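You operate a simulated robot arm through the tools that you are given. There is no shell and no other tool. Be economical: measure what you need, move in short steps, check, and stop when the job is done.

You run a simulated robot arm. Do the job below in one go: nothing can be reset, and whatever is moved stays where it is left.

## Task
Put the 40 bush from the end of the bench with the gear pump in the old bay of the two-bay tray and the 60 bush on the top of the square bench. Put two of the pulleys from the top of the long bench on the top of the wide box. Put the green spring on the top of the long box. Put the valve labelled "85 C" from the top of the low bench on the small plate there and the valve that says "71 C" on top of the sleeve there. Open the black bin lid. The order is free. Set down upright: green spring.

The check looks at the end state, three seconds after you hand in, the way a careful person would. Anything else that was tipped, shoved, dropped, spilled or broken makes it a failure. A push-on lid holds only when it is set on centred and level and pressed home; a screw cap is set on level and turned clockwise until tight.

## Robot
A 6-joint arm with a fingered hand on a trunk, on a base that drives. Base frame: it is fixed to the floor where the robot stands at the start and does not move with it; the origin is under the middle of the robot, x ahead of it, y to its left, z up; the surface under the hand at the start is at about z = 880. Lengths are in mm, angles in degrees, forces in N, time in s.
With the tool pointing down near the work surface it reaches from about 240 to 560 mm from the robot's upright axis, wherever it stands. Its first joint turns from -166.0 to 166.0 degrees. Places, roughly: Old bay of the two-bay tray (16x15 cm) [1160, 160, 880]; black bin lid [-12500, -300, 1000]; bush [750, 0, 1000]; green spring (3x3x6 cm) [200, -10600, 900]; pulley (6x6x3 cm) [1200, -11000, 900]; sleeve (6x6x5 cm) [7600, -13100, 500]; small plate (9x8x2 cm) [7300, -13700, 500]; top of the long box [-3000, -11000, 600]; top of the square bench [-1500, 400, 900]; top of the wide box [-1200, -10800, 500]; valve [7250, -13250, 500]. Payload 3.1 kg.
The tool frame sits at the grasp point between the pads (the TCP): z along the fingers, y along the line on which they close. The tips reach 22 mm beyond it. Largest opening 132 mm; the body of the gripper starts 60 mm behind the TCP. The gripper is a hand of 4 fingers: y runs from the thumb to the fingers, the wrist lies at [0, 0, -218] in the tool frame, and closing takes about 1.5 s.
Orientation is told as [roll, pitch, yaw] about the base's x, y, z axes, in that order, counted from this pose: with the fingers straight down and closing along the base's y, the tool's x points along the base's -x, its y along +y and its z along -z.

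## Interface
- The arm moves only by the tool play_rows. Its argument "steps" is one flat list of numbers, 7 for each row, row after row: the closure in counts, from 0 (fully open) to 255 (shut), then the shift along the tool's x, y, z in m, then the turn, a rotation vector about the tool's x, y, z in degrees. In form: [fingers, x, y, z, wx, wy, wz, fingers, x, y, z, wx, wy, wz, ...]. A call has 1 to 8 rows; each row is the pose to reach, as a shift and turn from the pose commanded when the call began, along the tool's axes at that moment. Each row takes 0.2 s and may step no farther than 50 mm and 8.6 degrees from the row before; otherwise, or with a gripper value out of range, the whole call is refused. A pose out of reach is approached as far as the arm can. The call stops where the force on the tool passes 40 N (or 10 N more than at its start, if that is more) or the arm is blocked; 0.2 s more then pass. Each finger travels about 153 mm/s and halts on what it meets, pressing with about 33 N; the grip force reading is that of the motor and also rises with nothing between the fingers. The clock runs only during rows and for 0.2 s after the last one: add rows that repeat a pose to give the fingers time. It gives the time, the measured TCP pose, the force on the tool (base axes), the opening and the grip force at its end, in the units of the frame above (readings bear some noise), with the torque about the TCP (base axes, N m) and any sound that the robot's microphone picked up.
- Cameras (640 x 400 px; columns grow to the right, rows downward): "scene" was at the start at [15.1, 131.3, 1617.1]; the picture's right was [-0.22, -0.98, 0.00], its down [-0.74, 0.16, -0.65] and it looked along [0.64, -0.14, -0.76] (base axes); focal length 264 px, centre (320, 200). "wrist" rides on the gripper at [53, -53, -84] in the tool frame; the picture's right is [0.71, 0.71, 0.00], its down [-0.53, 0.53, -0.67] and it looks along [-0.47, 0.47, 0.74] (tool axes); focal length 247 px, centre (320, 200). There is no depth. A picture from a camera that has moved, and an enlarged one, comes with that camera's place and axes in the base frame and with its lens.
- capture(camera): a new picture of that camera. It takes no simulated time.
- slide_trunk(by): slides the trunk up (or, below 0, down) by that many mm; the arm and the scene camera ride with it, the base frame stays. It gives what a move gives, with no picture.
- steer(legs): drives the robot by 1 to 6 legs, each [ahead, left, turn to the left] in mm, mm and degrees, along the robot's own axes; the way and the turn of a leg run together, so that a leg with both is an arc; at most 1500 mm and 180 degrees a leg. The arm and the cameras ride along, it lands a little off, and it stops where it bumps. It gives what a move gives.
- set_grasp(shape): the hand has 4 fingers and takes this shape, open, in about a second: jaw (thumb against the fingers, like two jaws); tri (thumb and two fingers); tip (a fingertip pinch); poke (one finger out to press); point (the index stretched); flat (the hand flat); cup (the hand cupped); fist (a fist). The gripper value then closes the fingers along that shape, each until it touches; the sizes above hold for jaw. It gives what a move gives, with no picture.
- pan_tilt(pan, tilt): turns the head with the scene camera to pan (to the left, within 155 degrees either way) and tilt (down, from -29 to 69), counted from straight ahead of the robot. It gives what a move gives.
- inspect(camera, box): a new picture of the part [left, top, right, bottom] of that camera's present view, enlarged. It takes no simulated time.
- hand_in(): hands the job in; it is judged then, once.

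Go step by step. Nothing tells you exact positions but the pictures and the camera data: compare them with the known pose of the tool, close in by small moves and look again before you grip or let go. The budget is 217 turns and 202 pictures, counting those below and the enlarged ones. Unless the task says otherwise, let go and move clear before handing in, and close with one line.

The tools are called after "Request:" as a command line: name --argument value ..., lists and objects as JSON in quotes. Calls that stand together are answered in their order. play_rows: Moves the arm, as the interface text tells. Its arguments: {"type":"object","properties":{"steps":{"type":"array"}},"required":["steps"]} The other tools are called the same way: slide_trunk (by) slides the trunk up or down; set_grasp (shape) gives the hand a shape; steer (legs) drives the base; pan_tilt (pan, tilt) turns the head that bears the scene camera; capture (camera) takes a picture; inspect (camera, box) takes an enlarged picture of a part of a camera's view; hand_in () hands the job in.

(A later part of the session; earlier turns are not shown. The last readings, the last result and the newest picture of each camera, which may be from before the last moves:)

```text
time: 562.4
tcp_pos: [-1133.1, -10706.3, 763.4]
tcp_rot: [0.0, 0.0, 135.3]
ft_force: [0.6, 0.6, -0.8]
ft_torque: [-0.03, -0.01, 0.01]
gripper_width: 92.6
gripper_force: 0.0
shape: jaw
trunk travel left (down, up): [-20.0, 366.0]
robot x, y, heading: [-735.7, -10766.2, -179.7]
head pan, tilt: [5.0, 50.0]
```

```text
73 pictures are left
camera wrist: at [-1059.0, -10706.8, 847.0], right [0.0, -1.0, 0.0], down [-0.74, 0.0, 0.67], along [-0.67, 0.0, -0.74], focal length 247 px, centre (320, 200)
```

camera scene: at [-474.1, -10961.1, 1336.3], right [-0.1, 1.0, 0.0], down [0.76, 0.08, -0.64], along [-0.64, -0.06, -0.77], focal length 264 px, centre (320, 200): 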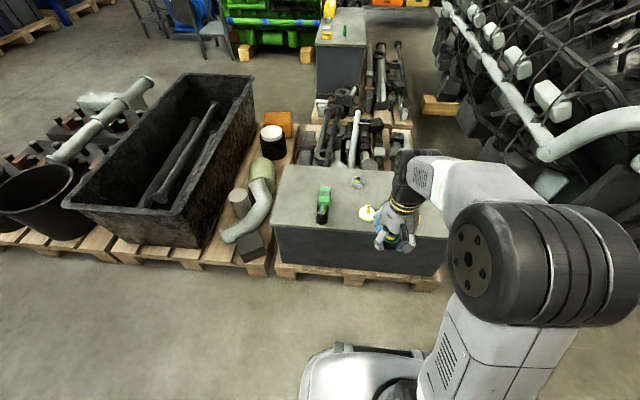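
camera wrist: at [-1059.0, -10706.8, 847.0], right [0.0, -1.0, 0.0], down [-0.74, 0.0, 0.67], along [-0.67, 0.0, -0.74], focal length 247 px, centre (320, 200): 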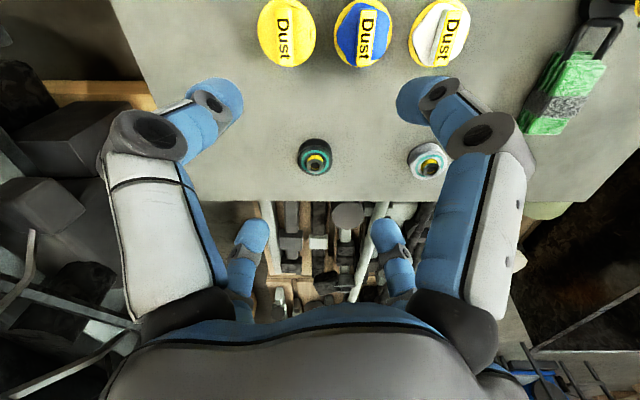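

Both pulleys are on the wide box. I'll back out, raise the trunk, and head south and then east to the low bench.

Request:
steer --legs '[[-385, 0, 0]]'

Request:
slide_trunk --by 280

Request:
steer --legs '[[0, 1500, 0], [0, 1475, 0], [0, 0, 179.7], [1500, 0, 0], [1500, 0, 0], [1500, 0, 0]]'

Request:
pan_tilt --pan 0 --tilt 25

Request:
capture --camera "scene"

```text
time: 564.8
tcp_pos: [-754.3, -10702.4, 762.4]
tcp_rot: [0.1, -0.1, 135.4]
ft_force: [0.2, 0.1, 0.1]
ft_torque: [0.01, 0.0, -0.01]
gripper_width: 92.7
gripper_force: 0.0
shape: jaw
trunk travel left (down, up): [-20.0, 366.0]
robot x, y, heading: [-356.7, -10758.5, -179.5]
head pan, tilt: [5.0, 50.0]
```

```text
time: 567.7
tcp_pos: [-754.9, -10703.5, 1042.4]
tcp_rot: [-0.1, 0.1, 135.4]
ft_force: [-0.6, -0.3, 0.4]
ft_torque: [0.02, 0.02, -0.01]
gripper_width: 93.0
gripper_force: 0.2
shape: jaw
trunk travel left (down, up): [-300.0, 86.0]
robot x, y, heading: [-358.8, -10752.9, -179.1]
head pan, tilt: [5.0, 50.0]
```

```text
time: 610.4
tcp_pos: [4577.9, -13361.9, 1041.7]
tcp_rot: [0.0, 0.0, -40.3]
ft_force: [-0.1, 0.2, 0.6]
ft_torque: [-0.01, 0.0, -0.02]
gripper_width: 92.7
gripper_force: 0.1
shape: jaw
trunk travel left (down, up): [-300.0, 86.0]
robot x, y, heading: [4177.2, -13340.5, 5.5]
head pan, tilt: [5.0, 50.0]
```

```text
time: 611.3
tcp_pos: [4576.8, -13363.3, 1042.6]
tcp_rot: [0.1, 0.0, -40.4]
ft_force: [-0.4, -0.3, 0.6]
ft_torque: [-0.02, -0.02, 0.0]
gripper_width: 92.8
gripper_force: 0.1
shape: jaw
trunk travel left (down, up): [-300.0, 86.0]
robot x, y, heading: [4174.1, -13340.6, 5.4]
head pan, tilt: [0.0, 25.0]
```

```text
72 pictures are left
camera scene: at [4194.7, -13190.5, 1653.7], right [0.09, -1.0, 0.0], down [-0.42, -0.04, -0.91], along [0.9, 0.08, -0.42], focal length 264 px, centre (320, 200)
```

scene: 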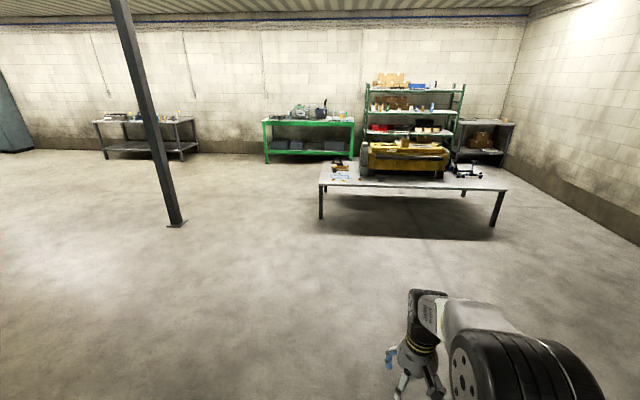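

The low bench is ahead, with its front edge near x≈6950. I'll drive up to it.

Request:
steer --legs '[[0, 0, -5.4], [1400, 50, 0], [700, 0, 0]]'

Request:
pan_tilt --pan 0 --tilt 40

Request:
capture --camera "scene"

Request:
inspect --camera "scene" --box '[220, 100, 520, 290]'

```text
time: 622.3
tcp_pos: [6683.6, -13394.8, 1041.6]
tcp_rot: [0.0, 0.0, -46.8]
ft_force: [0.2, -0.3, -0.3]
ft_torque: [0.01, 0.01, 0.02]
gripper_width: 92.5
gripper_force: 0.1
shape: jaw
trunk travel left (down, up): [-300.0, 86.0]
robot x, y, heading: [6287.4, -13329.2, -1.2]
head pan, tilt: [0.0, 25.0]
```

```text
time: 623.0
tcp_pos: [6682.7, -13394.9, 1042.8]
tcp_rot: [0.0, -0.1, -46.8]
ft_force: [-0.2, 0.0, 0.1]
ft_torque: [0.0, 0.01, 0.0]
gripper_width: 92.7
gripper_force: 0.1
shape: jaw
trunk travel left (down, up): [-300.0, 86.0]
robot x, y, heading: [6284.8, -13329.1, -1.6]
head pan, tilt: [0.0, 40.0]
```

```text
71 pictures are left
camera scene: at [6315.2, -13179.7, 1630.6], right [-0.03, -1.0, 0.0], down [-0.64, 0.02, -0.77], along [0.77, -0.02, -0.64], focal length 264 px, centre (320, 200)
```

scene: 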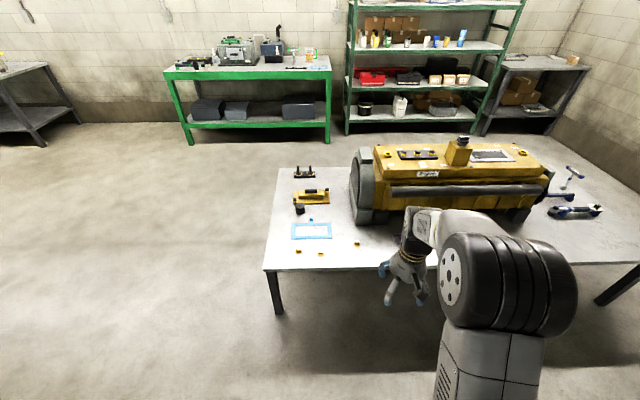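

```text
2.11 times, centred on (370, 195) of scene
camera zoom: at [6315.2, -13179.7, 1630.6], right [-0.03, -1.0, 0.0], down [-0.64, 0.02, -0.77], along [0.77, -0.02, -0.64], focal length 555 px, centre (215, 210)
```

zoom: 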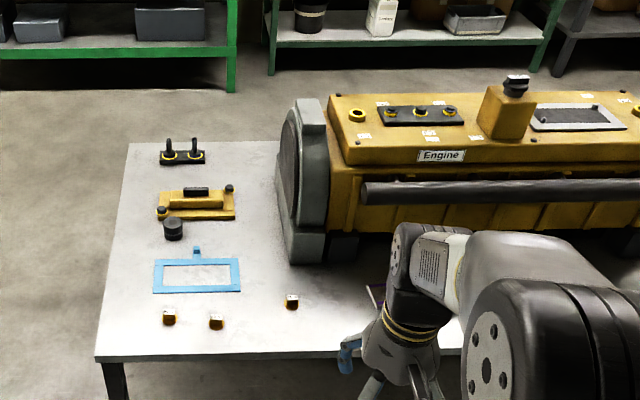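

I see three small yellow valves near the front edge, the sleeve (dark cylinder) at about (7545,-13086), and the plate hidden behind the arm. I'll drive closer, lower the trunk and read the labels.

Request:
steer --legs '[[480, 40, 1.4]]'

Request:
slide_trunk --by -250

Request:
pan_tilt --pan 0 --tilt 55

Request:
capture --camera "scene"

Request:
capture --camera "wrist"

```text
time: 626.0
tcp_pos: [7173.2, -13351.1, 1041.6]
tcp_rot: [0.2, 0.0, -45.4]
ft_force: [-0.1, -0.5, 0.3]
ft_torque: [-0.02, 0.03, -0.02]
gripper_width: 92.7
gripper_force: 0.1
shape: jaw
trunk travel left (down, up): [-300.0, 86.0]
robot x, y, heading: [6777.3, -13290.3, -0.1]
head pan, tilt: [0.0, 40.0]
```

```text
time: 628.5
tcp_pos: [7174.9, -13351.8, 791.9]
tcp_rot: [0.1, -0.1, -45.4]
ft_force: [-0.6, 0.4, -0.3]
ft_torque: [0.03, -0.04, 0.0]
gripper_width: 92.7
gripper_force: 0.0
shape: jaw
trunk travel left (down, up): [-50.0, 336.0]
robot x, y, heading: [6774.3, -13293.7, -0.0]
head pan, tilt: [0.0, 40.0]
```

```text
time: 629.3
tcp_pos: [7174.5, -13352.5, 792.0]
tcp_rot: [0.1, 0.0, -45.5]
ft_force: [-0.6, 0.1, 0.0]
ft_torque: [0.0, 0.02, -0.02]
gripper_width: 93.1
gripper_force: 0.1
shape: jaw
trunk travel left (down, up): [-50.0, 336.0]
robot x, y, heading: [6774.8, -13293.0, -0.3]
head pan, tilt: [0.0, 55.0]
```

```text
69 pictures are left
camera scene: at [6788.2, -13145.6, 1359.5], right [0.0, -1.0, 0.0], down [-0.82, 0.0, -0.57], along [0.57, 0.0, -0.82], focal length 264 px, centre (320, 200)
```

scene: 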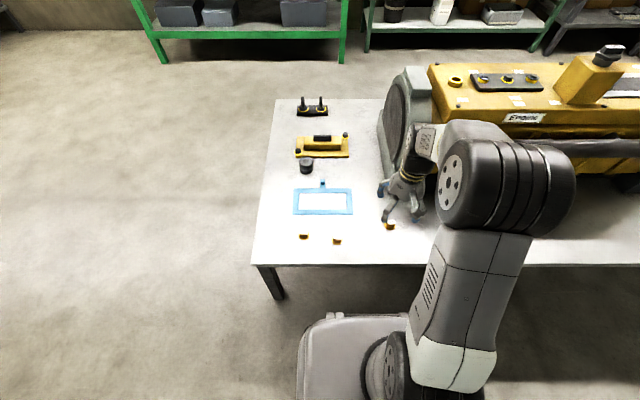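

```text
68 pictures are left
camera wrist: at [7098.4, -13351.1, 876.2], right [0.01, 1.0, 0.0], down [0.74, 0.0, 0.67], along [0.67, -0.01, -0.74], focal length 247 px, centre (320, 200)
```

wrist: 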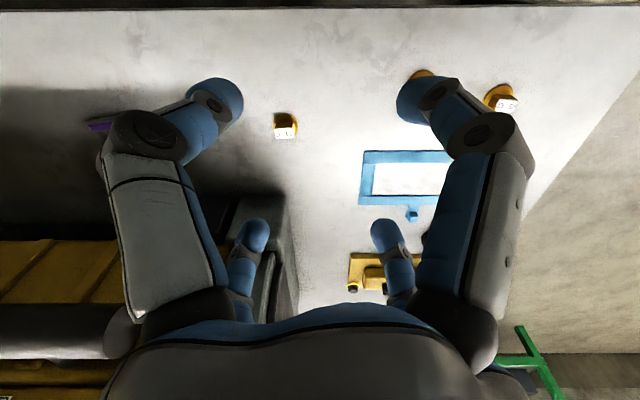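

Request:
inspect --camera "scene" --box '[280, 205, 410, 265]'

Request:
inspect --camera "wrist" --box '[60, 80, 320, 240]'

Request:
inspect --camera "wrist" --box '[460, 70, 540, 130]'

```text
4.92 times, centred on (345, 235) of scene
camera zoom: at [6788.2, -13145.6, 1359.5], right [0.0, -1.0, 0.0], down [-0.82, 0.0, -0.57], along [0.57, 0.0, -0.82], focal length 1297 px, centre (197, 28)
```

zoom: 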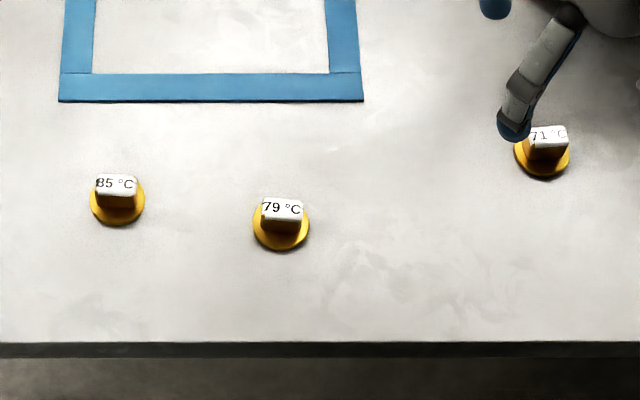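

```text
2.46 times, centred on (190, 160) of wrist
camera zoom: at [7098.4, -13351.1, 876.2], right [0.01, 1.0, 0.0], down [0.74, 0.0, 0.67], along [0.67, -0.01, -0.74], focal length 608 px, centre (640, 298)
```

zoom: 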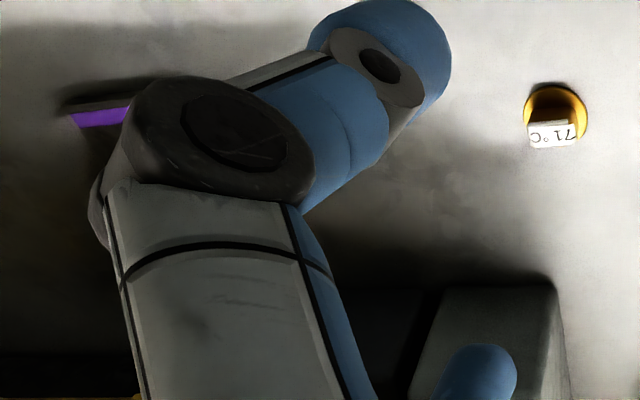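

```text
6.67 times, centred on (500, 100) of wrist
camera zoom: at [7098.4, -13351.1, 876.2], right [0.01, 1.0, 0.0], down [0.74, 0.0, 0.67], along [0.67, -0.01, -0.74], focal length 1646 px, centre (-880, 867)
```

zoom: 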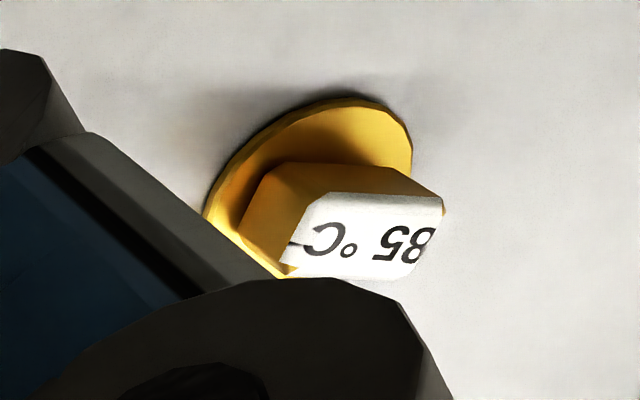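

The labels read 85, 79 and 71 °C. 85 is at about (7224,-13087), 71 at about (7268,-13408), and the plate is near (7280,-13705). I'll swing the hand, squared up, over the 85 valve.

Request:
play_rows --steps '[120, 0.0257, 0.0369, 0.01, 0, 0, -7.57, 120, 0.0513, 0.0737, 0.02, 0, 0, -15.1, 120, 0.077, 0.1105, 0.03, 0, 0, -22.7, 120, 0.1027, 0.1473, 0.04, 0, 0, -30.3, 120, 0.1283, 0.1842, 0.05, 0, 0, -37.8, 120, 0.154, 0.221, 0.06, 0, 0, -45.4, 120, 0.154, 0.221, 0.1, 0, 0, -45.4, 120, 0.154, 0.221, 0.13, 0, 0, -45.4]'

Request:
capture --camera "wrist"

Request:
inspect --camera "scene" --box '[260, 180, 420, 280]'

```text
time: 631.1
tcp_pos: [7225.0, -13086.5, 661.5]
tcp_rot: [-0.1, 0.0, -0.1]
ft_force: [-0.2, 0.5, -0.2]
ft_torque: [0.01, 0.02, 0.0]
gripper_width: 70.4
gripper_force: 0.0
shape: jaw
trunk travel left (down, up): [-50.0, 336.0]
robot x, y, heading: [6780.6, -13293.9, -0.2]
head pan, tilt: [0.0, 55.0]
```

```text
64 pictures are left
camera wrist: at [7171.2, -13140.3, 746.3], right [-0.71, 0.71, 0.0], down [0.53, 0.53, 0.67], along [0.47, 0.47, -0.74], focal length 247 px, centre (320, 200)
```

wrist: 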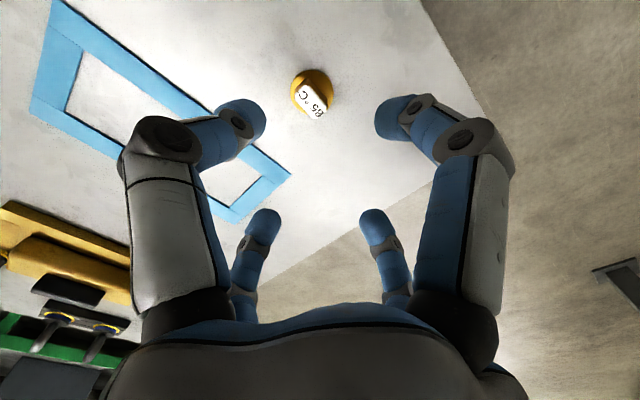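

```text
4.00 times, centred on (340, 230) of scene
camera zoom: at [6788.4, -13145.5, 1359.4], right [0.0, -1.0, 0.0], down [-0.82, 0.0, -0.57], along [0.57, 0.0, -0.82], focal length 1054 px, centre (240, 80)
```

zoom: 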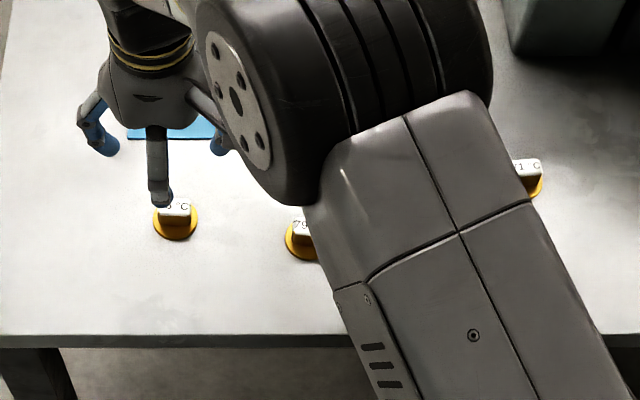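

Request:
play_rows --steps '[120, -0.004, -0.002, 0.03, 0, 0, 0, 120, -0.007, -0.002, 0.06, 0, 0, 0, 120, -0.007, -0.002, 0.09, 0, 0, 0, 120, -0.007, -0.002, 0.09, 0, 0, 0]'

Request:
capture --camera "wrist"

```text
time: 632.1
tcp_pos: [7231.7, -13090.8, 568.9]
tcp_rot: [-0.1, 0.0, 0.1]
ft_force: [-0.8, -0.3, 0.2]
ft_torque: [0.02, 0.03, 0.0]
gripper_width: 70.3
gripper_force: 0.1
shape: jaw
trunk travel left (down, up): [-50.0, 336.0]
robot x, y, heading: [6777.7, -13294.5, -0.2]
head pan, tilt: [0.0, 55.0]
```

```text
62 pictures are left
camera wrist: at [7177.4, -13143.2, 653.4], right [-0.71, 0.71, 0.0], down [0.53, 0.53, 0.67], along [0.47, 0.47, -0.74], focal length 247 px, centre (320, 200)
```

wrist: 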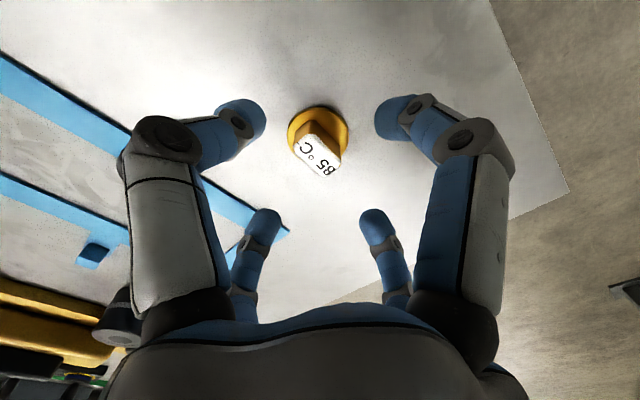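

Request:
play_rows --steps '[120, 0, 0, 0.015, 0, 0, 0, 120, 0, 0, 0.03, 0, 0, 0, 120, 0, 0, 0.036, 0, 0, 0, 150, 0, 0, 0.036, 0, 0, 0, 180, 0, 0, 0.036, 0, 0, 0, 210, 0, 0, 0.036, 0, 0, 0, 240, 0, 0, 0.036, 0, 0, 0, 255, 0, 0, 0.036, 0, 0, 0]'

Request:
capture --camera "wrist"

```text
time: 633.9
tcp_pos: [7230.6, -13088.5, 534.4]
tcp_rot: [-0.1, 0.0, 0.0]
ft_force: [-0.4, -0.2, 0.1]
ft_torque: [0.0, -0.02, 0.01]
gripper_width: 20.4
gripper_force: 32.5
shape: jaw
trunk travel left (down, up): [-50.0, 336.0]
robot x, y, heading: [6774.5, -13297.2, -0.4]
head pan, tilt: [0.0, 55.0]
```

```text
61 pictures are left
camera wrist: at [7176.3, -13142.0, 619.2], right [-0.71, 0.71, 0.0], down [0.53, 0.53, 0.67], along [0.47, 0.47, -0.74], focal length 247 px, centre (320, 200)
```

wrist: 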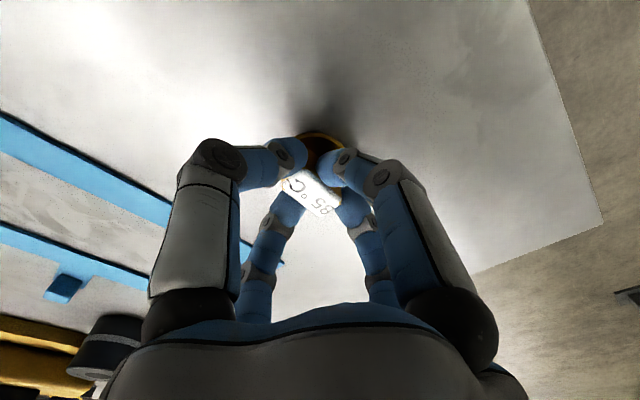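

Gripped. I'll lift and check, then strafe right toward the plate.

Request:
play_rows --steps '[255, 0, 0, -0.03, 0, 0, 0, 255, 0, 0, -0.07, 0, 0, 0, 255, 0, 0, -0.11, 0, 0, 0, 255, 0.03, 0, -0.14, 0, 0, 0, 255, 0.06, 0, -0.17, 0, 0, 0, 255, 0.09, 0, -0.2, 0, 0, 0]'

Request:
capture --camera "wrist"

Request:
steer --legs '[[0, -450, 0]]'

Request:
capture --camera "scene"

```text
time: 635.3
tcp_pos: [7140.3, -13089.5, 736.6]
tcp_rot: [-0.1, 0.0, 0.0]
ft_force: [-1.1, 0.2, -0.4]
ft_torque: [-0.01, 0.01, 0.0]
gripper_width: 20.4
gripper_force: 33.1
shape: jaw
trunk travel left (down, up): [-50.0, 336.0]
robot x, y, heading: [6776.5, -13289.6, -0.1]
head pan, tilt: [0.0, 55.0]
```

```text
60 pictures are left
camera wrist: at [7085.7, -13142.3, 821.7], right [-0.71, 0.71, 0.0], down [0.53, 0.53, 0.67], along [0.47, 0.47, -0.74], focal length 247 px, centre (320, 200)
```

wrist: 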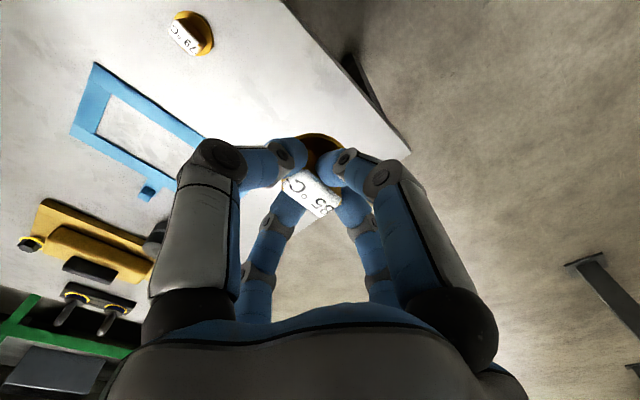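

```text
time: 638.0
tcp_pos: [7140.3, -13545.8, 736.6]
tcp_rot: [0.0, 0.0, -0.3]
ft_force: [0.2, -0.1, -1.4]
ft_torque: [-0.03, 0.0, -0.06]
gripper_width: 20.2
gripper_force: 33.6
shape: jaw
trunk travel left (down, up): [-50.0, 336.0]
robot x, y, heading: [6773.2, -13747.2, -0.2]
head pan, tilt: [0.0, 55.0]
```

```text
59 pictures are left
camera scene: at [6787.5, -13600.7, 1359.5], right [-0.01, -1.0, 0.0], down [-0.82, 0.0, -0.57], along [0.57, 0.0, -0.82], focal length 264 px, centre (320, 200)
```

scene: 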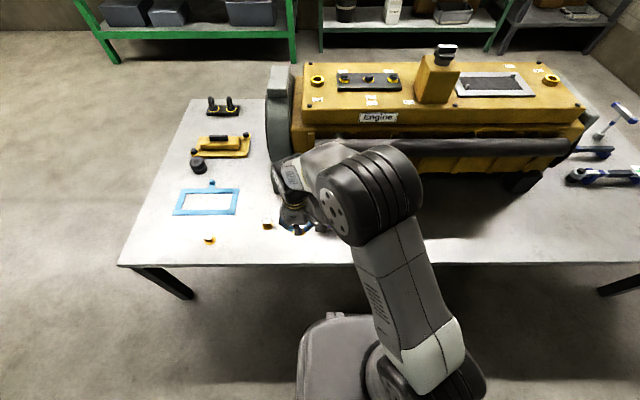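

Request:
capture --camera "wrist"

```text
58 pictures are left
camera wrist: at [7085.9, -13598.5, 821.5], right [-0.7, 0.71, 0.0], down [0.53, 0.52, 0.67], along [0.48, 0.47, -0.74], focal length 247 px, centre (320, 200)
```

wrist: 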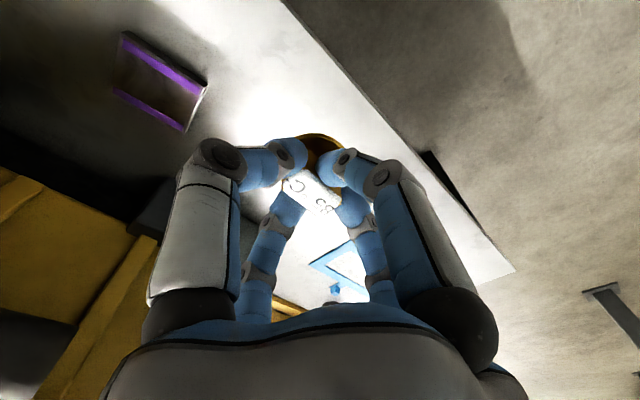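

Request:
inspect --camera "wrist" --box '[90, 10, 230, 150]'

```text
2.86 times, centred on (160, 80) of wrist
camera zoom: at [7085.9, -13598.5, 821.5], right [-0.7, 0.71, 0.0], down [0.53, 0.52, 0.67], along [0.48, 0.47, -0.74], focal length 706 px, centre (777, 543)
```

zoom: 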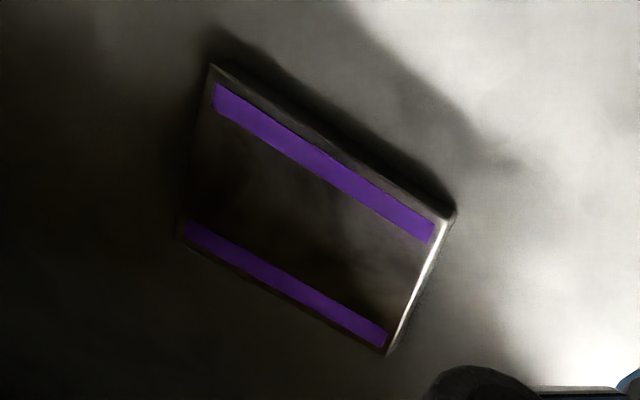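

The plate is a flat block with purple stripes, centred near (7288,-13667). I'll hover the valve over it.

Request:
play_rows --steps '[255, -0.03, -0.024, 0, 0, 0, 0, 255, -0.06, -0.048, 0.01, 0, 0, 0, 255, -0.09, -0.072, 0.02, 0, 0, 0, 255, -0.12, -0.096, 0.03, 0, 0, 0, 255, -0.148, -0.12, 0.04, 0, 0, 0, 255, -0.148, -0.12, 0.08, 0, 0, 0, 255, -0.148, -0.12, 0.115, 0, 0, 0, 255, -0.148, -0.12, 0.115, 0, 0, 0]'

Request:
capture --camera "wrist"

Request:
inspect --camera "scene" --box '[260, 160, 420, 260]'

```text
time: 639.8
tcp_pos: [7286.7, -13667.0, 622.3]
tcp_rot: [0.0, 0.0, -0.3]
ft_force: [0.7, -0.6, -1.0]
ft_torque: [-0.01, -0.02, -0.01]
gripper_width: 20.5
gripper_force: 32.8
shape: jaw
trunk travel left (down, up): [-50.0, 336.0]
robot x, y, heading: [6778.7, -13751.1, -0.2]
head pan, tilt: [0.0, 55.0]
```

```text
56 pictures are left
camera wrist: at [7232.6, -13719.2, 705.4], right [-0.7, 0.71, 0.0], down [0.53, 0.52, 0.67], along [0.48, 0.47, -0.74], focal length 247 px, centre (320, 200)
```

wrist: 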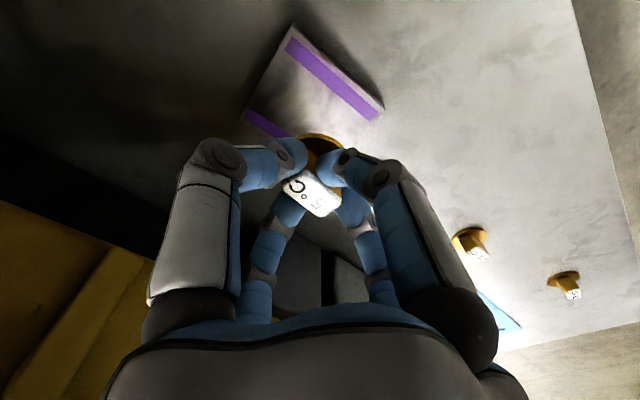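

```text
4.00 times, centred on (340, 210) of scene
camera zoom: at [6787.6, -13600.3, 1359.5], right [-0.01, -1.0, 0.0], down [-0.82, 0.0, -0.57], along [0.57, 0.0, -0.82], focal length 1054 px, centre (240, 160)
```

zoom: 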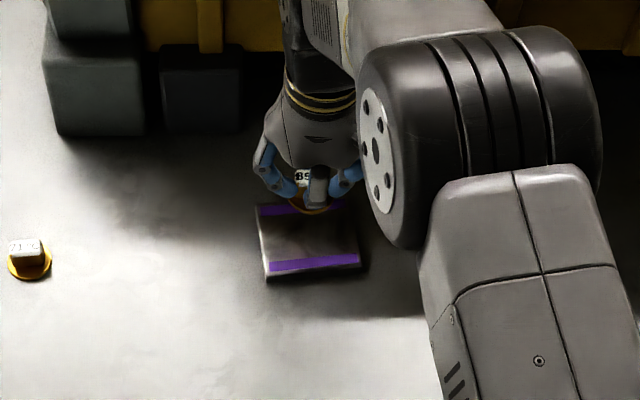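

Request:
play_rows --steps '[255, -0.001, 0.0, 0.03, 0, 0, 0, 255, -0.001, 0.0, 0.05, 0, 0, 0, 255, -0.001, 0.0, 0.06, 0, 0, 0, 255, -0.001, 0.0, 0.063, 0, 0, 0, 255, -0.001, 0, 0.065, 0, 0, 0]'

Request:
inspect --camera "scene" --box '[300, 180, 380, 240]'

```text
time: 641.0
tcp_pos: [7288.9, -13666.8, 557.9]
tcp_rot: [-0.1, 0.0, -0.4]
ft_force: [-0.8, -0.1, -1.1]
ft_torque: [0.0, 0.02, 0.01]
gripper_width: 20.2
gripper_force: 32.6
shape: jaw
trunk travel left (down, up): [-50.0, 336.0]
robot x, y, heading: [6771.8, -13746.9, -0.2]
head pan, tilt: [0.0, 55.0]
```

```text
6.67 times, centred on (340, 210) of scene
camera zoom: at [6787.6, -13600.3, 1359.5], right [-0.01, -1.0, 0.0], down [-0.82, 0.0, -0.57], along [0.57, 0.0, -0.82], focal length 1757 px, centre (187, 133)
```

zoom: 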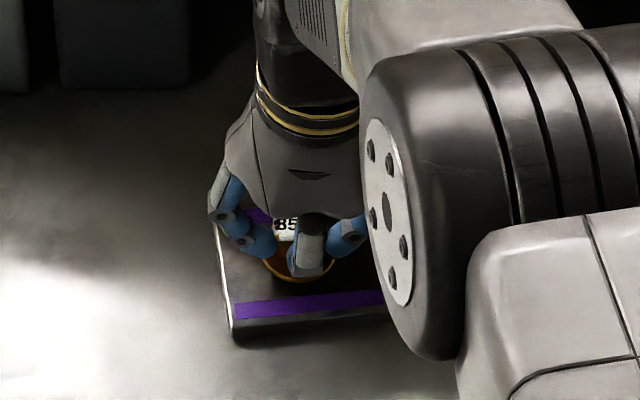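

Request:
play_rows --steps '[255, 0, 0, 0.001, 0, 0, 0, 255, 0, 0, 0.002, 0, 0, 0, 255, 0, 0, 0.003, 0, 0, 0, 255, 0, 0, 0.004, 0, 0, 0, 255, 0, 0, 0.005, 0, 0, 0]'

```text
time: 642.2
tcp_pos: [7288.5, -13665.9, 552.3]
tcp_rot: [-0.1, 0.0, -0.3]
ft_force: [0.1, 0.2, -1.2]
ft_torque: [0.0, -0.01, -0.02]
gripper_width: 20.3
gripper_force: 32.8
shape: jaw
trunk travel left (down, up): [-50.0, 336.0]
robot x, y, heading: [6774.0, -13748.5, -0.3]
head pan, tilt: [0.0, 55.0]
```

Request:
play_rows --steps '[255, 0, 0, 0.001, 0, 0, 0, 255, 0, 0, 0.002, 0, 0, 0, 255, 0, 0, 0.003, 0, 0, 0, 255, 0, 0, 0.004, 0, 0, 0]'

```text
time: 643.2
tcp_pos: [7288.5, -13664.9, 548.4]
tcp_rot: [-0.1, -0.1, -0.3]
ft_force: [0.1, -0.3, -1.1]
ft_torque: [0.0, 0.06, 0.02]
gripper_width: 20.2
gripper_force: 33.3
shape: jaw
trunk travel left (down, up): [-50.0, 336.0]
robot x, y, heading: [6771.2, -13749.8, -0.4]
head pan, tilt: [0.0, 55.0]
```

Request:
play_rows --steps '[255, 0, 0, 0.001, 0, 0, 0, 255, 0, 0, 0.002, 0, 0, 0, 255, 0, 0, 0.003, 0, 0, 0, 255, 0, 0, 0.004, 0, 0, 0]'

```text
time: 644.2
tcp_pos: [7289.4, -13666.5, 544.6]
tcp_rot: [0.0, -0.3, -0.2]
ft_force: [-0.8, 1.2, 15.0]
ft_torque: [0.02, -0.02, 0.0]
gripper_width: 20.6
gripper_force: 33.2
shape: jaw
trunk travel left (down, up): [-50.0, 336.0]
robot x, y, heading: [6773.6, -13750.5, -0.3]
head pan, tilt: [0.0, 55.0]
```

Request:
play_rows --steps '[255, 0, 0, -0.0015, 0, 0, 0, 225, 0, 0, -0.0015, 0, 0, 0, 200, 0, 0, -0.0015, 0, 0, 0, 170, 0, 0, -0.0015, 0, 0, 0, 140, 0, 0, -0.0015, 0, 0, 0, 110, 0, 0, -0.0015, 0, 0, 0, 110, 0, 0, -0.0015, 0, 0, 0]'

Request:
play_rows --steps '[110, 0, 0, -0.02, 0, 0, 0, 110, 0, 0, -0.05, 0, 0, 0, 110, 0, 0, -0.09, 0, 0, 0, 110, 0, 0, -0.13, 0, 0, 0, 110, 0.03, 0.02, -0.16, 0, 0, 0, 110, 0.06, 0.05, -0.18, 0, 0, 0, 110, 0.09, 0.08, -0.19, 0, 0, 0]'

Request:
capture --camera "wrist"

```text
time: 645.8
tcp_pos: [7288.6, -13665.3, 545.9]
tcp_rot: [0.0, 0.0, -0.2]
ft_force: [0.5, 0.0, 0.5]
ft_torque: [0.02, -0.02, -0.02]
gripper_width: 74.5
gripper_force: 0.0
shape: jaw
trunk travel left (down, up): [-50.0, 336.0]
robot x, y, heading: [6777.0, -13747.9, -0.2]
head pan, tilt: [0.0, 55.0]
```

```text
time: 647.4
tcp_pos: [7198.6, -13585.2, 738.0]
tcp_rot: [-0.1, 0.0, -0.4]
ft_force: [0.8, -0.3, 0.4]
ft_torque: [0.01, -0.01, 0.01]
gripper_width: 74.8
gripper_force: 0.1
shape: jaw
trunk travel left (down, up): [-50.0, 336.0]
robot x, y, heading: [6776.1, -13744.2, -0.3]
head pan, tilt: [0.0, 55.0]
```

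```text
53 pictures are left
camera wrist: at [7144.4, -13637.9, 821.9], right [-0.7, 0.71, 0.0], down [0.53, 0.52, 0.67], along [0.48, 0.47, -0.74], focal length 247 px, centre (320, 200)
```

wrist: 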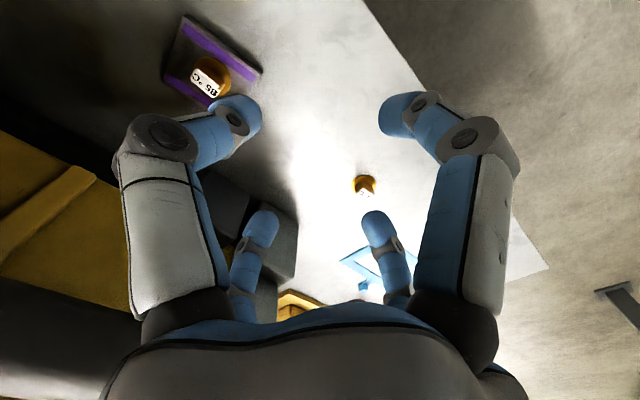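

85 °C is on the plate. Next, the 71 °C valve near (7272,-13410).

Request:
steer --legs '[[0, 200, 0]]'

Request:
capture --camera "wrist"

```text
time: 649.0
tcp_pos: [7201.7, -13386.0, 736.5]
tcp_rot: [-0.1, 0.0, -0.4]
ft_force: [0.2, 0.1, -0.3]
ft_torque: [-0.04, -0.01, -0.01]
gripper_width: 74.5
gripper_force: 0.0
shape: jaw
trunk travel left (down, up): [-50.0, 336.0]
robot x, y, heading: [6776.0, -13548.3, -0.6]
head pan, tilt: [0.0, 55.0]
```

```text
52 pictures are left
camera wrist: at [7146.7, -13438.5, 821.5], right [-0.7, 0.71, 0.0], down [0.53, 0.52, 0.67], along [0.48, 0.47, -0.74], focal length 247 px, centre (320, 200)
```

wrist: 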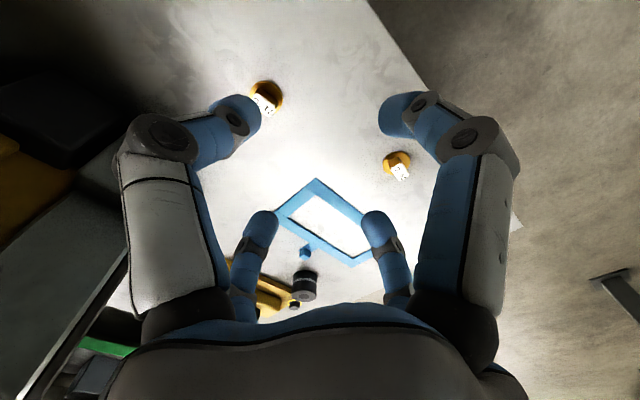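

Request:
play_rows --steps '[115, -0.025, -0.007, 0.03, 0, 0, 0, 115, -0.05, -0.015, 0.06, 0, 0, 0, 115, -0.07, -0.022, 0.09, 0, 0, 0, 115, -0.07, -0.022, 0.13, 0, 0, 0, 115, -0.07, -0.022, 0.155, 0, 0, 0, 115, -0.07, -0.022, 0.155, 0, 0, 0]'

Request:
inspect --camera "wrist" --box '[200, 60, 440, 240]'

```text
time: 650.4
tcp_pos: [7270.3, -13408.2, 582.5]
tcp_rot: [0.0, 0.0, -0.4]
ft_force: [-0.4, -0.8, -0.3]
ft_torque: [0.0, 0.03, -0.01]
gripper_width: 73.1
gripper_force: 0.1
shape: jaw
trunk travel left (down, up): [-50.0, 336.0]
robot x, y, heading: [6777.0, -13552.3, -0.3]
head pan, tilt: [0.0, 55.0]
```

```text
2.22 times, centred on (320, 150) of wrist
camera zoom: at [7215.6, -13461.2, 666.0], right [-0.7, 0.71, 0.0], down [0.53, 0.52, 0.67], along [0.48, 0.47, -0.74], focal length 549 px, centre (320, 311)
```

zoom: 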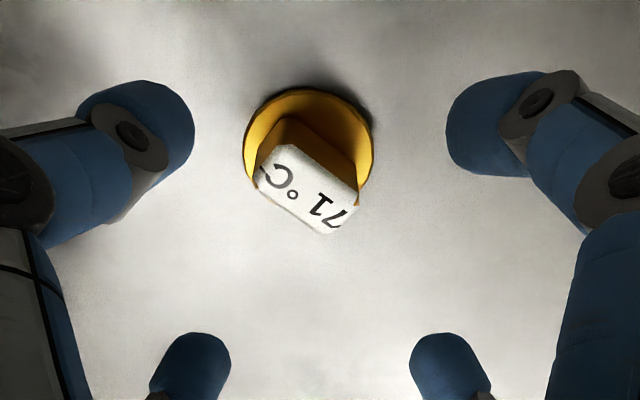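

Request:
play_rows --steps '[115, -0.003, -0.001, 0, 0, 0, -8, 115, -0.003, -0.001, 0.01, 0, 0, -16, 115, -0.003, -0.001, 0.03, 0, 0, -16, 115, -0.003, -0.001, 0.045, 0, 0, -16, 115, -0.003, -0.001, 0.0485, 0, 0, -16, 115, -0.003, -0.001, 0.0485, 0, 0, -16]'

Request:
inspect --camera "wrist" --box '[200, 80, 440, 260]'

```text
time: 651.8
tcp_pos: [7274.4, -13409.1, 533.7]
tcp_rot: [-0.1, 0.0, 15.6]
ft_force: [0.5, 1.2, 0.1]
ft_torque: [-0.01, -0.02, -0.01]
gripper_width: 73.2
gripper_force: 0.0
shape: jaw
trunk travel left (down, up): [-50.0, 336.0]
robot x, y, heading: [6775.7, -13550.9, -0.4]
head pan, tilt: [0.0, 55.0]
```

```text
2.22 times, centred on (320, 170) of wrist
camera zoom: at [7236.3, -13475.6, 617.8], right [-0.87, 0.49, 0.0], down [0.36, 0.65, 0.67], along [0.33, 0.58, -0.74], focal length 549 px, centre (320, 267)
```

zoom: 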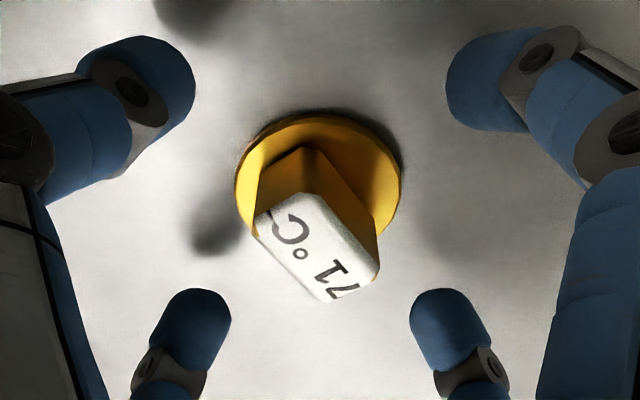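

Request:
play_rows --steps '[150, 0, 0, 0, 0, 0, 0, 180, 0, 0, 0, 0, 0, 0, 210, 0, 0, 0, 0, 0, 0, 240, 0, 0, 0, 0, 0, 0, 255, 0, 0, 0, 0, 0, 0, 255, 0, 0, 0, 0, 0, 0]'

Request:
play_rows --steps '[255, 0, 0, -0.03, 0, 0, 0, 255, 0, 0, -0.07, 0, 0, 0, 255, 0, 0, -0.11, 0, 0, 0, 255, 0.03, 0, -0.14, 0, 0, 0, 255, 0.06, 0, -0.17, 0, 0, 0, 255, 0.1, 0, -0.2, 0, 0, 0, 255, 0.14, 0, -0.2, 0, 0, 0]'

Request:
capture --camera "wrist"

```text
time: 653.2
tcp_pos: [7273.8, -13409.2, 533.0]
tcp_rot: [-0.1, 0.0, 15.6]
ft_force: [-0.4, -0.1, -0.3]
ft_torque: [-0.02, -0.03, 0.02]
gripper_width: 20.7
gripper_force: 33.3
shape: jaw
trunk travel left (down, up): [-50.0, 336.0]
robot x, y, heading: [6774.2, -13548.9, -0.4]
head pan, tilt: [0.0, 55.0]
```

```text
time: 654.8
tcp_pos: [7138.0, -13448.8, 735.3]
tcp_rot: [-0.1, 0.0, 15.5]
ft_force: [0.3, -0.3, -0.8]
ft_torque: [0.02, 0.04, -0.03]
gripper_width: 20.6
gripper_force: 33.5
shape: jaw
trunk travel left (down, up): [-50.0, 336.0]
robot x, y, heading: [6776.4, -13543.1, -0.3]
head pan, tilt: [0.0, 55.0]
```

```text
49 pictures are left
camera wrist: at [7101.1, -13515.0, 820.0], right [-0.87, 0.49, 0.0], down [0.36, 0.65, 0.67], along [0.33, 0.58, -0.74], focal length 247 px, centre (320, 200)
```

wrist: 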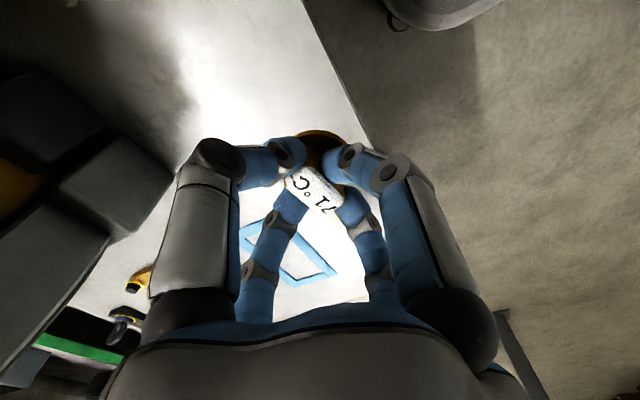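

I hold the 71 °C valve. I'll go around to the bench's north end so the sleeve is within reach.

Request:
steer --legs '[[-100, 0, 0], [0, 1250, 0], [900, 0, 0], [0, 0, -89.7]]'

Request:
pan_tilt --pan 0 --tilt 50

Request:
capture --camera "scene"

```text
time: 670.1
tcp_pos: [7686.4, -12662.4, 735.7]
tcp_rot: [-0.1, -0.1, -75.0]
ft_force: [0.5, -0.4, -1.3]
ft_torque: [0.0, -0.02, -0.01]
gripper_width: 20.3
gripper_force: 33.3
shape: jaw
trunk travel left (down, up): [-50.0, 336.0]
robot x, y, heading: [7591.0, -12300.8, -91.1]
head pan, tilt: [0.0, 55.0]
```

```text
time: 670.8
tcp_pos: [7687.2, -12662.5, 734.3]
tcp_rot: [-0.1, -0.2, -75.0]
ft_force: [0.0, 0.9, 0.0]
ft_torque: [0.03, 0.03, 0.02]
gripper_width: 20.5
gripper_force: 33.1
shape: jaw
trunk travel left (down, up): [-50.0, 336.0]
robot x, y, heading: [7590.0, -12296.5, -90.9]
head pan, tilt: [0.0, 50.0]
```

```text
48 pictures are left
camera scene: at [7738.2, -12317.9, 1365.9], right [-1.0, 0.02, 0.0], down [0.01, 0.77, -0.64], along [-0.01, -0.64, -0.77], focal length 264 px, centre (320, 200)
```

scene: 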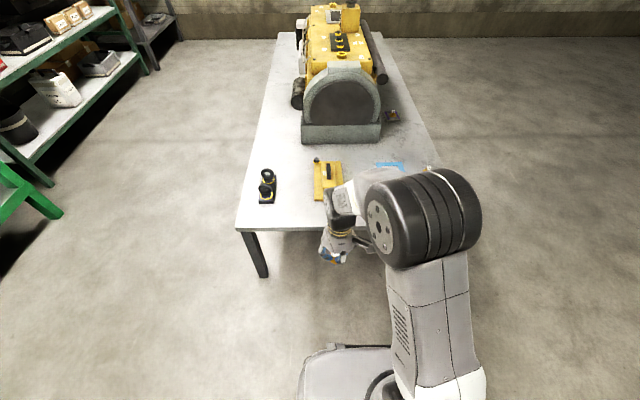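

Request:
steer --legs '[[285, -50, 0.9]]'

Request:
capture --camera "wrist"

Request:
capture --camera "scene"

```text
time: 672.8
tcp_pos: [7639.2, -12957.6, 736.0]
tcp_rot: [0.0, 0.0, -74.2]
ft_force: [0.8, -0.9, -1.5]
ft_torque: [0.0, 0.0, 0.02]
gripper_width: 20.2
gripper_force: 32.9
shape: jaw
trunk travel left (down, up): [-50.0, 336.0]
robot x, y, heading: [7541.4, -12596.9, -90.2]
head pan, tilt: [0.0, 50.0]
```

```text
47 pictures are left
camera wrist: at [7572.6, -12919.9, 819.4], right [0.49, 0.87, 0.0], down [0.65, -0.36, 0.67], along [0.58, -0.33, -0.74], focal length 247 px, centre (320, 200)
```

wrist: 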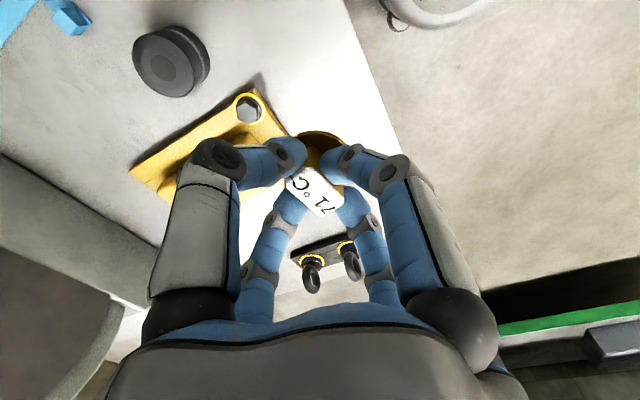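

```text
46 pictures are left
camera scene: at [7685.0, -12611.6, 1366.0], right [-1.0, 0.0, 0.0], down [0.0, 0.77, -0.64], along [0.0, -0.64, -0.77], focal length 264 px, centre (320, 200)
```

scene: 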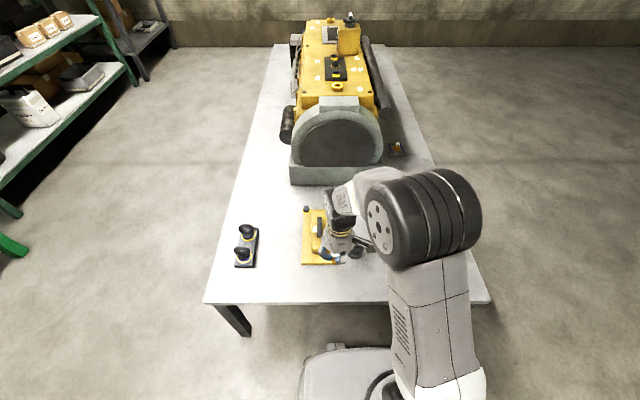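

The sleeve's top is at about (7553,-13085). I'll hover the valve above it.

Request:
play_rows --steps '[255, -0.025, -0.029, 0, 0, 0, 0, 255, -0.05, -0.058, 0, 0, 0, 0, 255, -0.075, -0.088, 0.01, 0, 0, 0, 255, -0.099, -0.117, 0.02, 0, 0, 0, 255, -0.099, -0.117, 0.05, 0, 0, 0, 255, -0.099, -0.117, 0.075, 0, 0, 0, 255, -0.099, -0.117, 0.075, 0, 0, 0]'

Request:
capture --camera "wrist"

Request:
inspect --camera "scene" --box '[280, 190, 420, 290]'

```text
time: 674.4
tcp_pos: [7552.8, -13084.2, 659.4]
tcp_rot: [-0.1, 0.0, -74.3]
ft_force: [0.7, -0.2, -0.6]
ft_torque: [0.05, -0.01, 0.02]
gripper_width: 20.4
gripper_force: 33.4
shape: jaw
trunk travel left (down, up): [-50.0, 336.0]
robot x, y, heading: [7538.7, -12594.6, -90.3]
head pan, tilt: [0.0, 50.0]
```

```text
45 pictures are left
camera wrist: at [7486.6, -13047.3, 744.2], right [0.49, 0.87, 0.0], down [0.65, -0.36, 0.67], along [0.58, -0.33, -0.74], focal length 247 px, centre (320, 200)
```

wrist: 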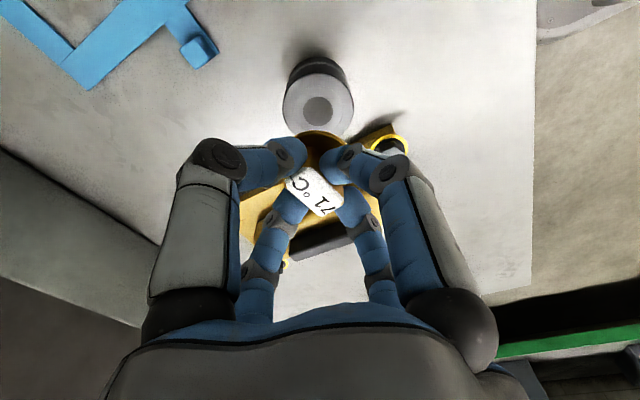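

```text
4.00 times, centred on (350, 240) of scene
camera zoom: at [7685.0, -12610.9, 1366.0], right [-1.0, 0.0, 0.0], down [0.0, 0.77, -0.64], along [0.0, -0.64, -0.77], focal length 1054 px, centre (200, 40)
```

zoom: 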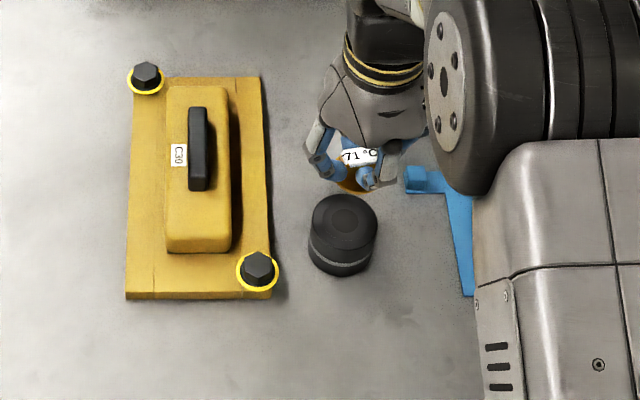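

Request:
play_rows --steps '[255, 0, 0, 0.02, 0, 0, 0, 255, 0, 0, 0.04, 0, 0, 0, 255, 0, 0, 0.055, 0, 0, 0, 255, 0, 0, 0.06, 0, 0, 0]'

Request:
capture --camera "wrist"

Request:
inspect --camera "scene" --box '[320, 200, 400, 260]'

```text
time: 675.4
tcp_pos: [7552.9, -13084.4, 599.1]
tcp_rot: [-0.1, 0.0, -74.2]
ft_force: [-0.6, -0.7, -0.9]
ft_torque: [0.03, 0.02, 0.03]
gripper_width: 20.3
gripper_force: 32.8
shape: jaw
trunk travel left (down, up): [-50.0, 336.0]
robot x, y, heading: [7537.3, -12590.2, -90.4]
head pan, tilt: [0.0, 50.0]
```

```text
43 pictures are left
camera wrist: at [7486.7, -13047.2, 684.3], right [0.49, 0.87, 0.0], down [0.65, -0.36, 0.67], along [0.58, -0.33, -0.74], focal length 247 px, centre (320, 200)
```

wrist: 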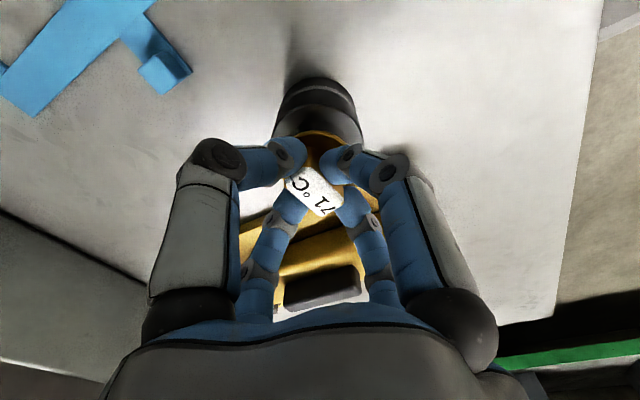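

```text
6.67 times, centred on (360, 230) of scene
camera zoom: at [7685.1, -12611.0, 1366.0], right [-1.0, 0.0, 0.0], down [0.0, 0.77, -0.64], along [0.0, -0.64, -0.77], focal length 1757 px, centre (53, 0)
```

zoom: 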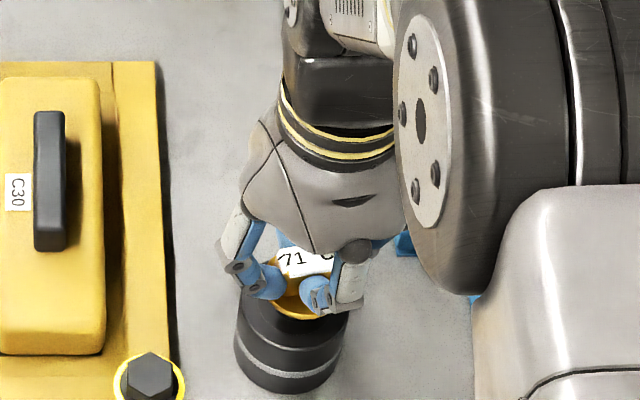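

Request:
play_rows --steps '[255, -0.0027, 0.0023, 0.004, 0, 0, 0, 255, -0.0027, 0.0023, 0.009, 0, 0, 0, 255, -0.0027, 0.0023, 0.011, 0, 0, 0, 255, -0.0027, 0.0023, 0.012, 0, 0, 0, 255, -0.0027, 0.0023, 0.013, 0, 0, 0]'

Request:
inspect --camera "scene" --box '[320, 200, 400, 260]'

```text
time: 676.6
tcp_pos: [7557.6, -13085.9, 586.4]
tcp_rot: [-0.1, 0.1, -74.2]
ft_force: [0.3, -1.0, -1.4]
ft_torque: [0.01, -0.02, 0.0]
gripper_width: 20.4
gripper_force: 32.8
shape: jaw
trunk travel left (down, up): [-50.0, 336.0]
robot x, y, heading: [7541.0, -12594.3, -90.5]
head pan, tilt: [0.0, 50.0]
```

```text
6.67 times, centred on (360, 230) of scene
camera zoom: at [7685.1, -12610.9, 1366.0], right [-1.0, 0.0, 0.0], down [0.0, 0.77, -0.64], along [0.0, -0.64, -0.77], focal length 1757 px, centre (53, 0)
```

zoom: 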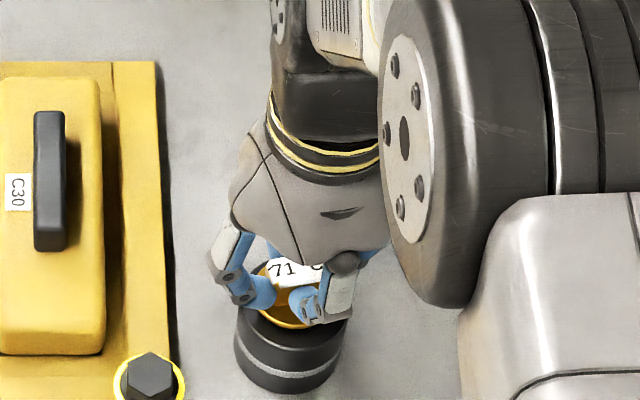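

Aligned in both views. I'll feel for the sleeve's top.

Request:
play_rows --steps '[255, 0, 0, 0.001, 0, 0, 0, 255, 0, 0, 0.002, 0, 0, 0, 255, 0, 0, 0.003, 0, 0, 0, 255, 0, 0, 0.004, 0, 0, 0]'

```text
time: 677.6
tcp_pos: [7556.8, -13085.7, 583.9]
tcp_rot: [-0.1, -0.1, -74.2]
ft_force: [0.1, 0.5, -1.1]
ft_torque: [-0.01, -0.03, -0.01]
gripper_width: 20.5
gripper_force: 32.9
shape: jaw
trunk travel left (down, up): [-50.0, 336.0]
robot x, y, heading: [7541.0, -12591.5, -90.0]
head pan, tilt: [0.0, 50.0]
```

Request:
play_rows --steps '[255, 0, 0, 0.001, 0, 0, 0, 255, 0, 0, 0.002, 0, 0, 0, 255, 0, 0, 0.003, 0, 0, 0, 255, 0, 0, 0.004, 0, 0, 0]'

```text
time: 678.6
tcp_pos: [7556.0, -13085.5, 581.5]
tcp_rot: [-0.2, -0.3, -74.2]
ft_force: [3.3, -1.2, 21.6]
ft_torque: [-0.07, -0.01, 0.01]
gripper_width: 20.8
gripper_force: 33.1
shape: jaw
trunk travel left (down, up): [-50.0, 336.0]
robot x, y, heading: [7539.1, -12596.0, -89.8]
head pan, tilt: [0.0, 50.0]
```

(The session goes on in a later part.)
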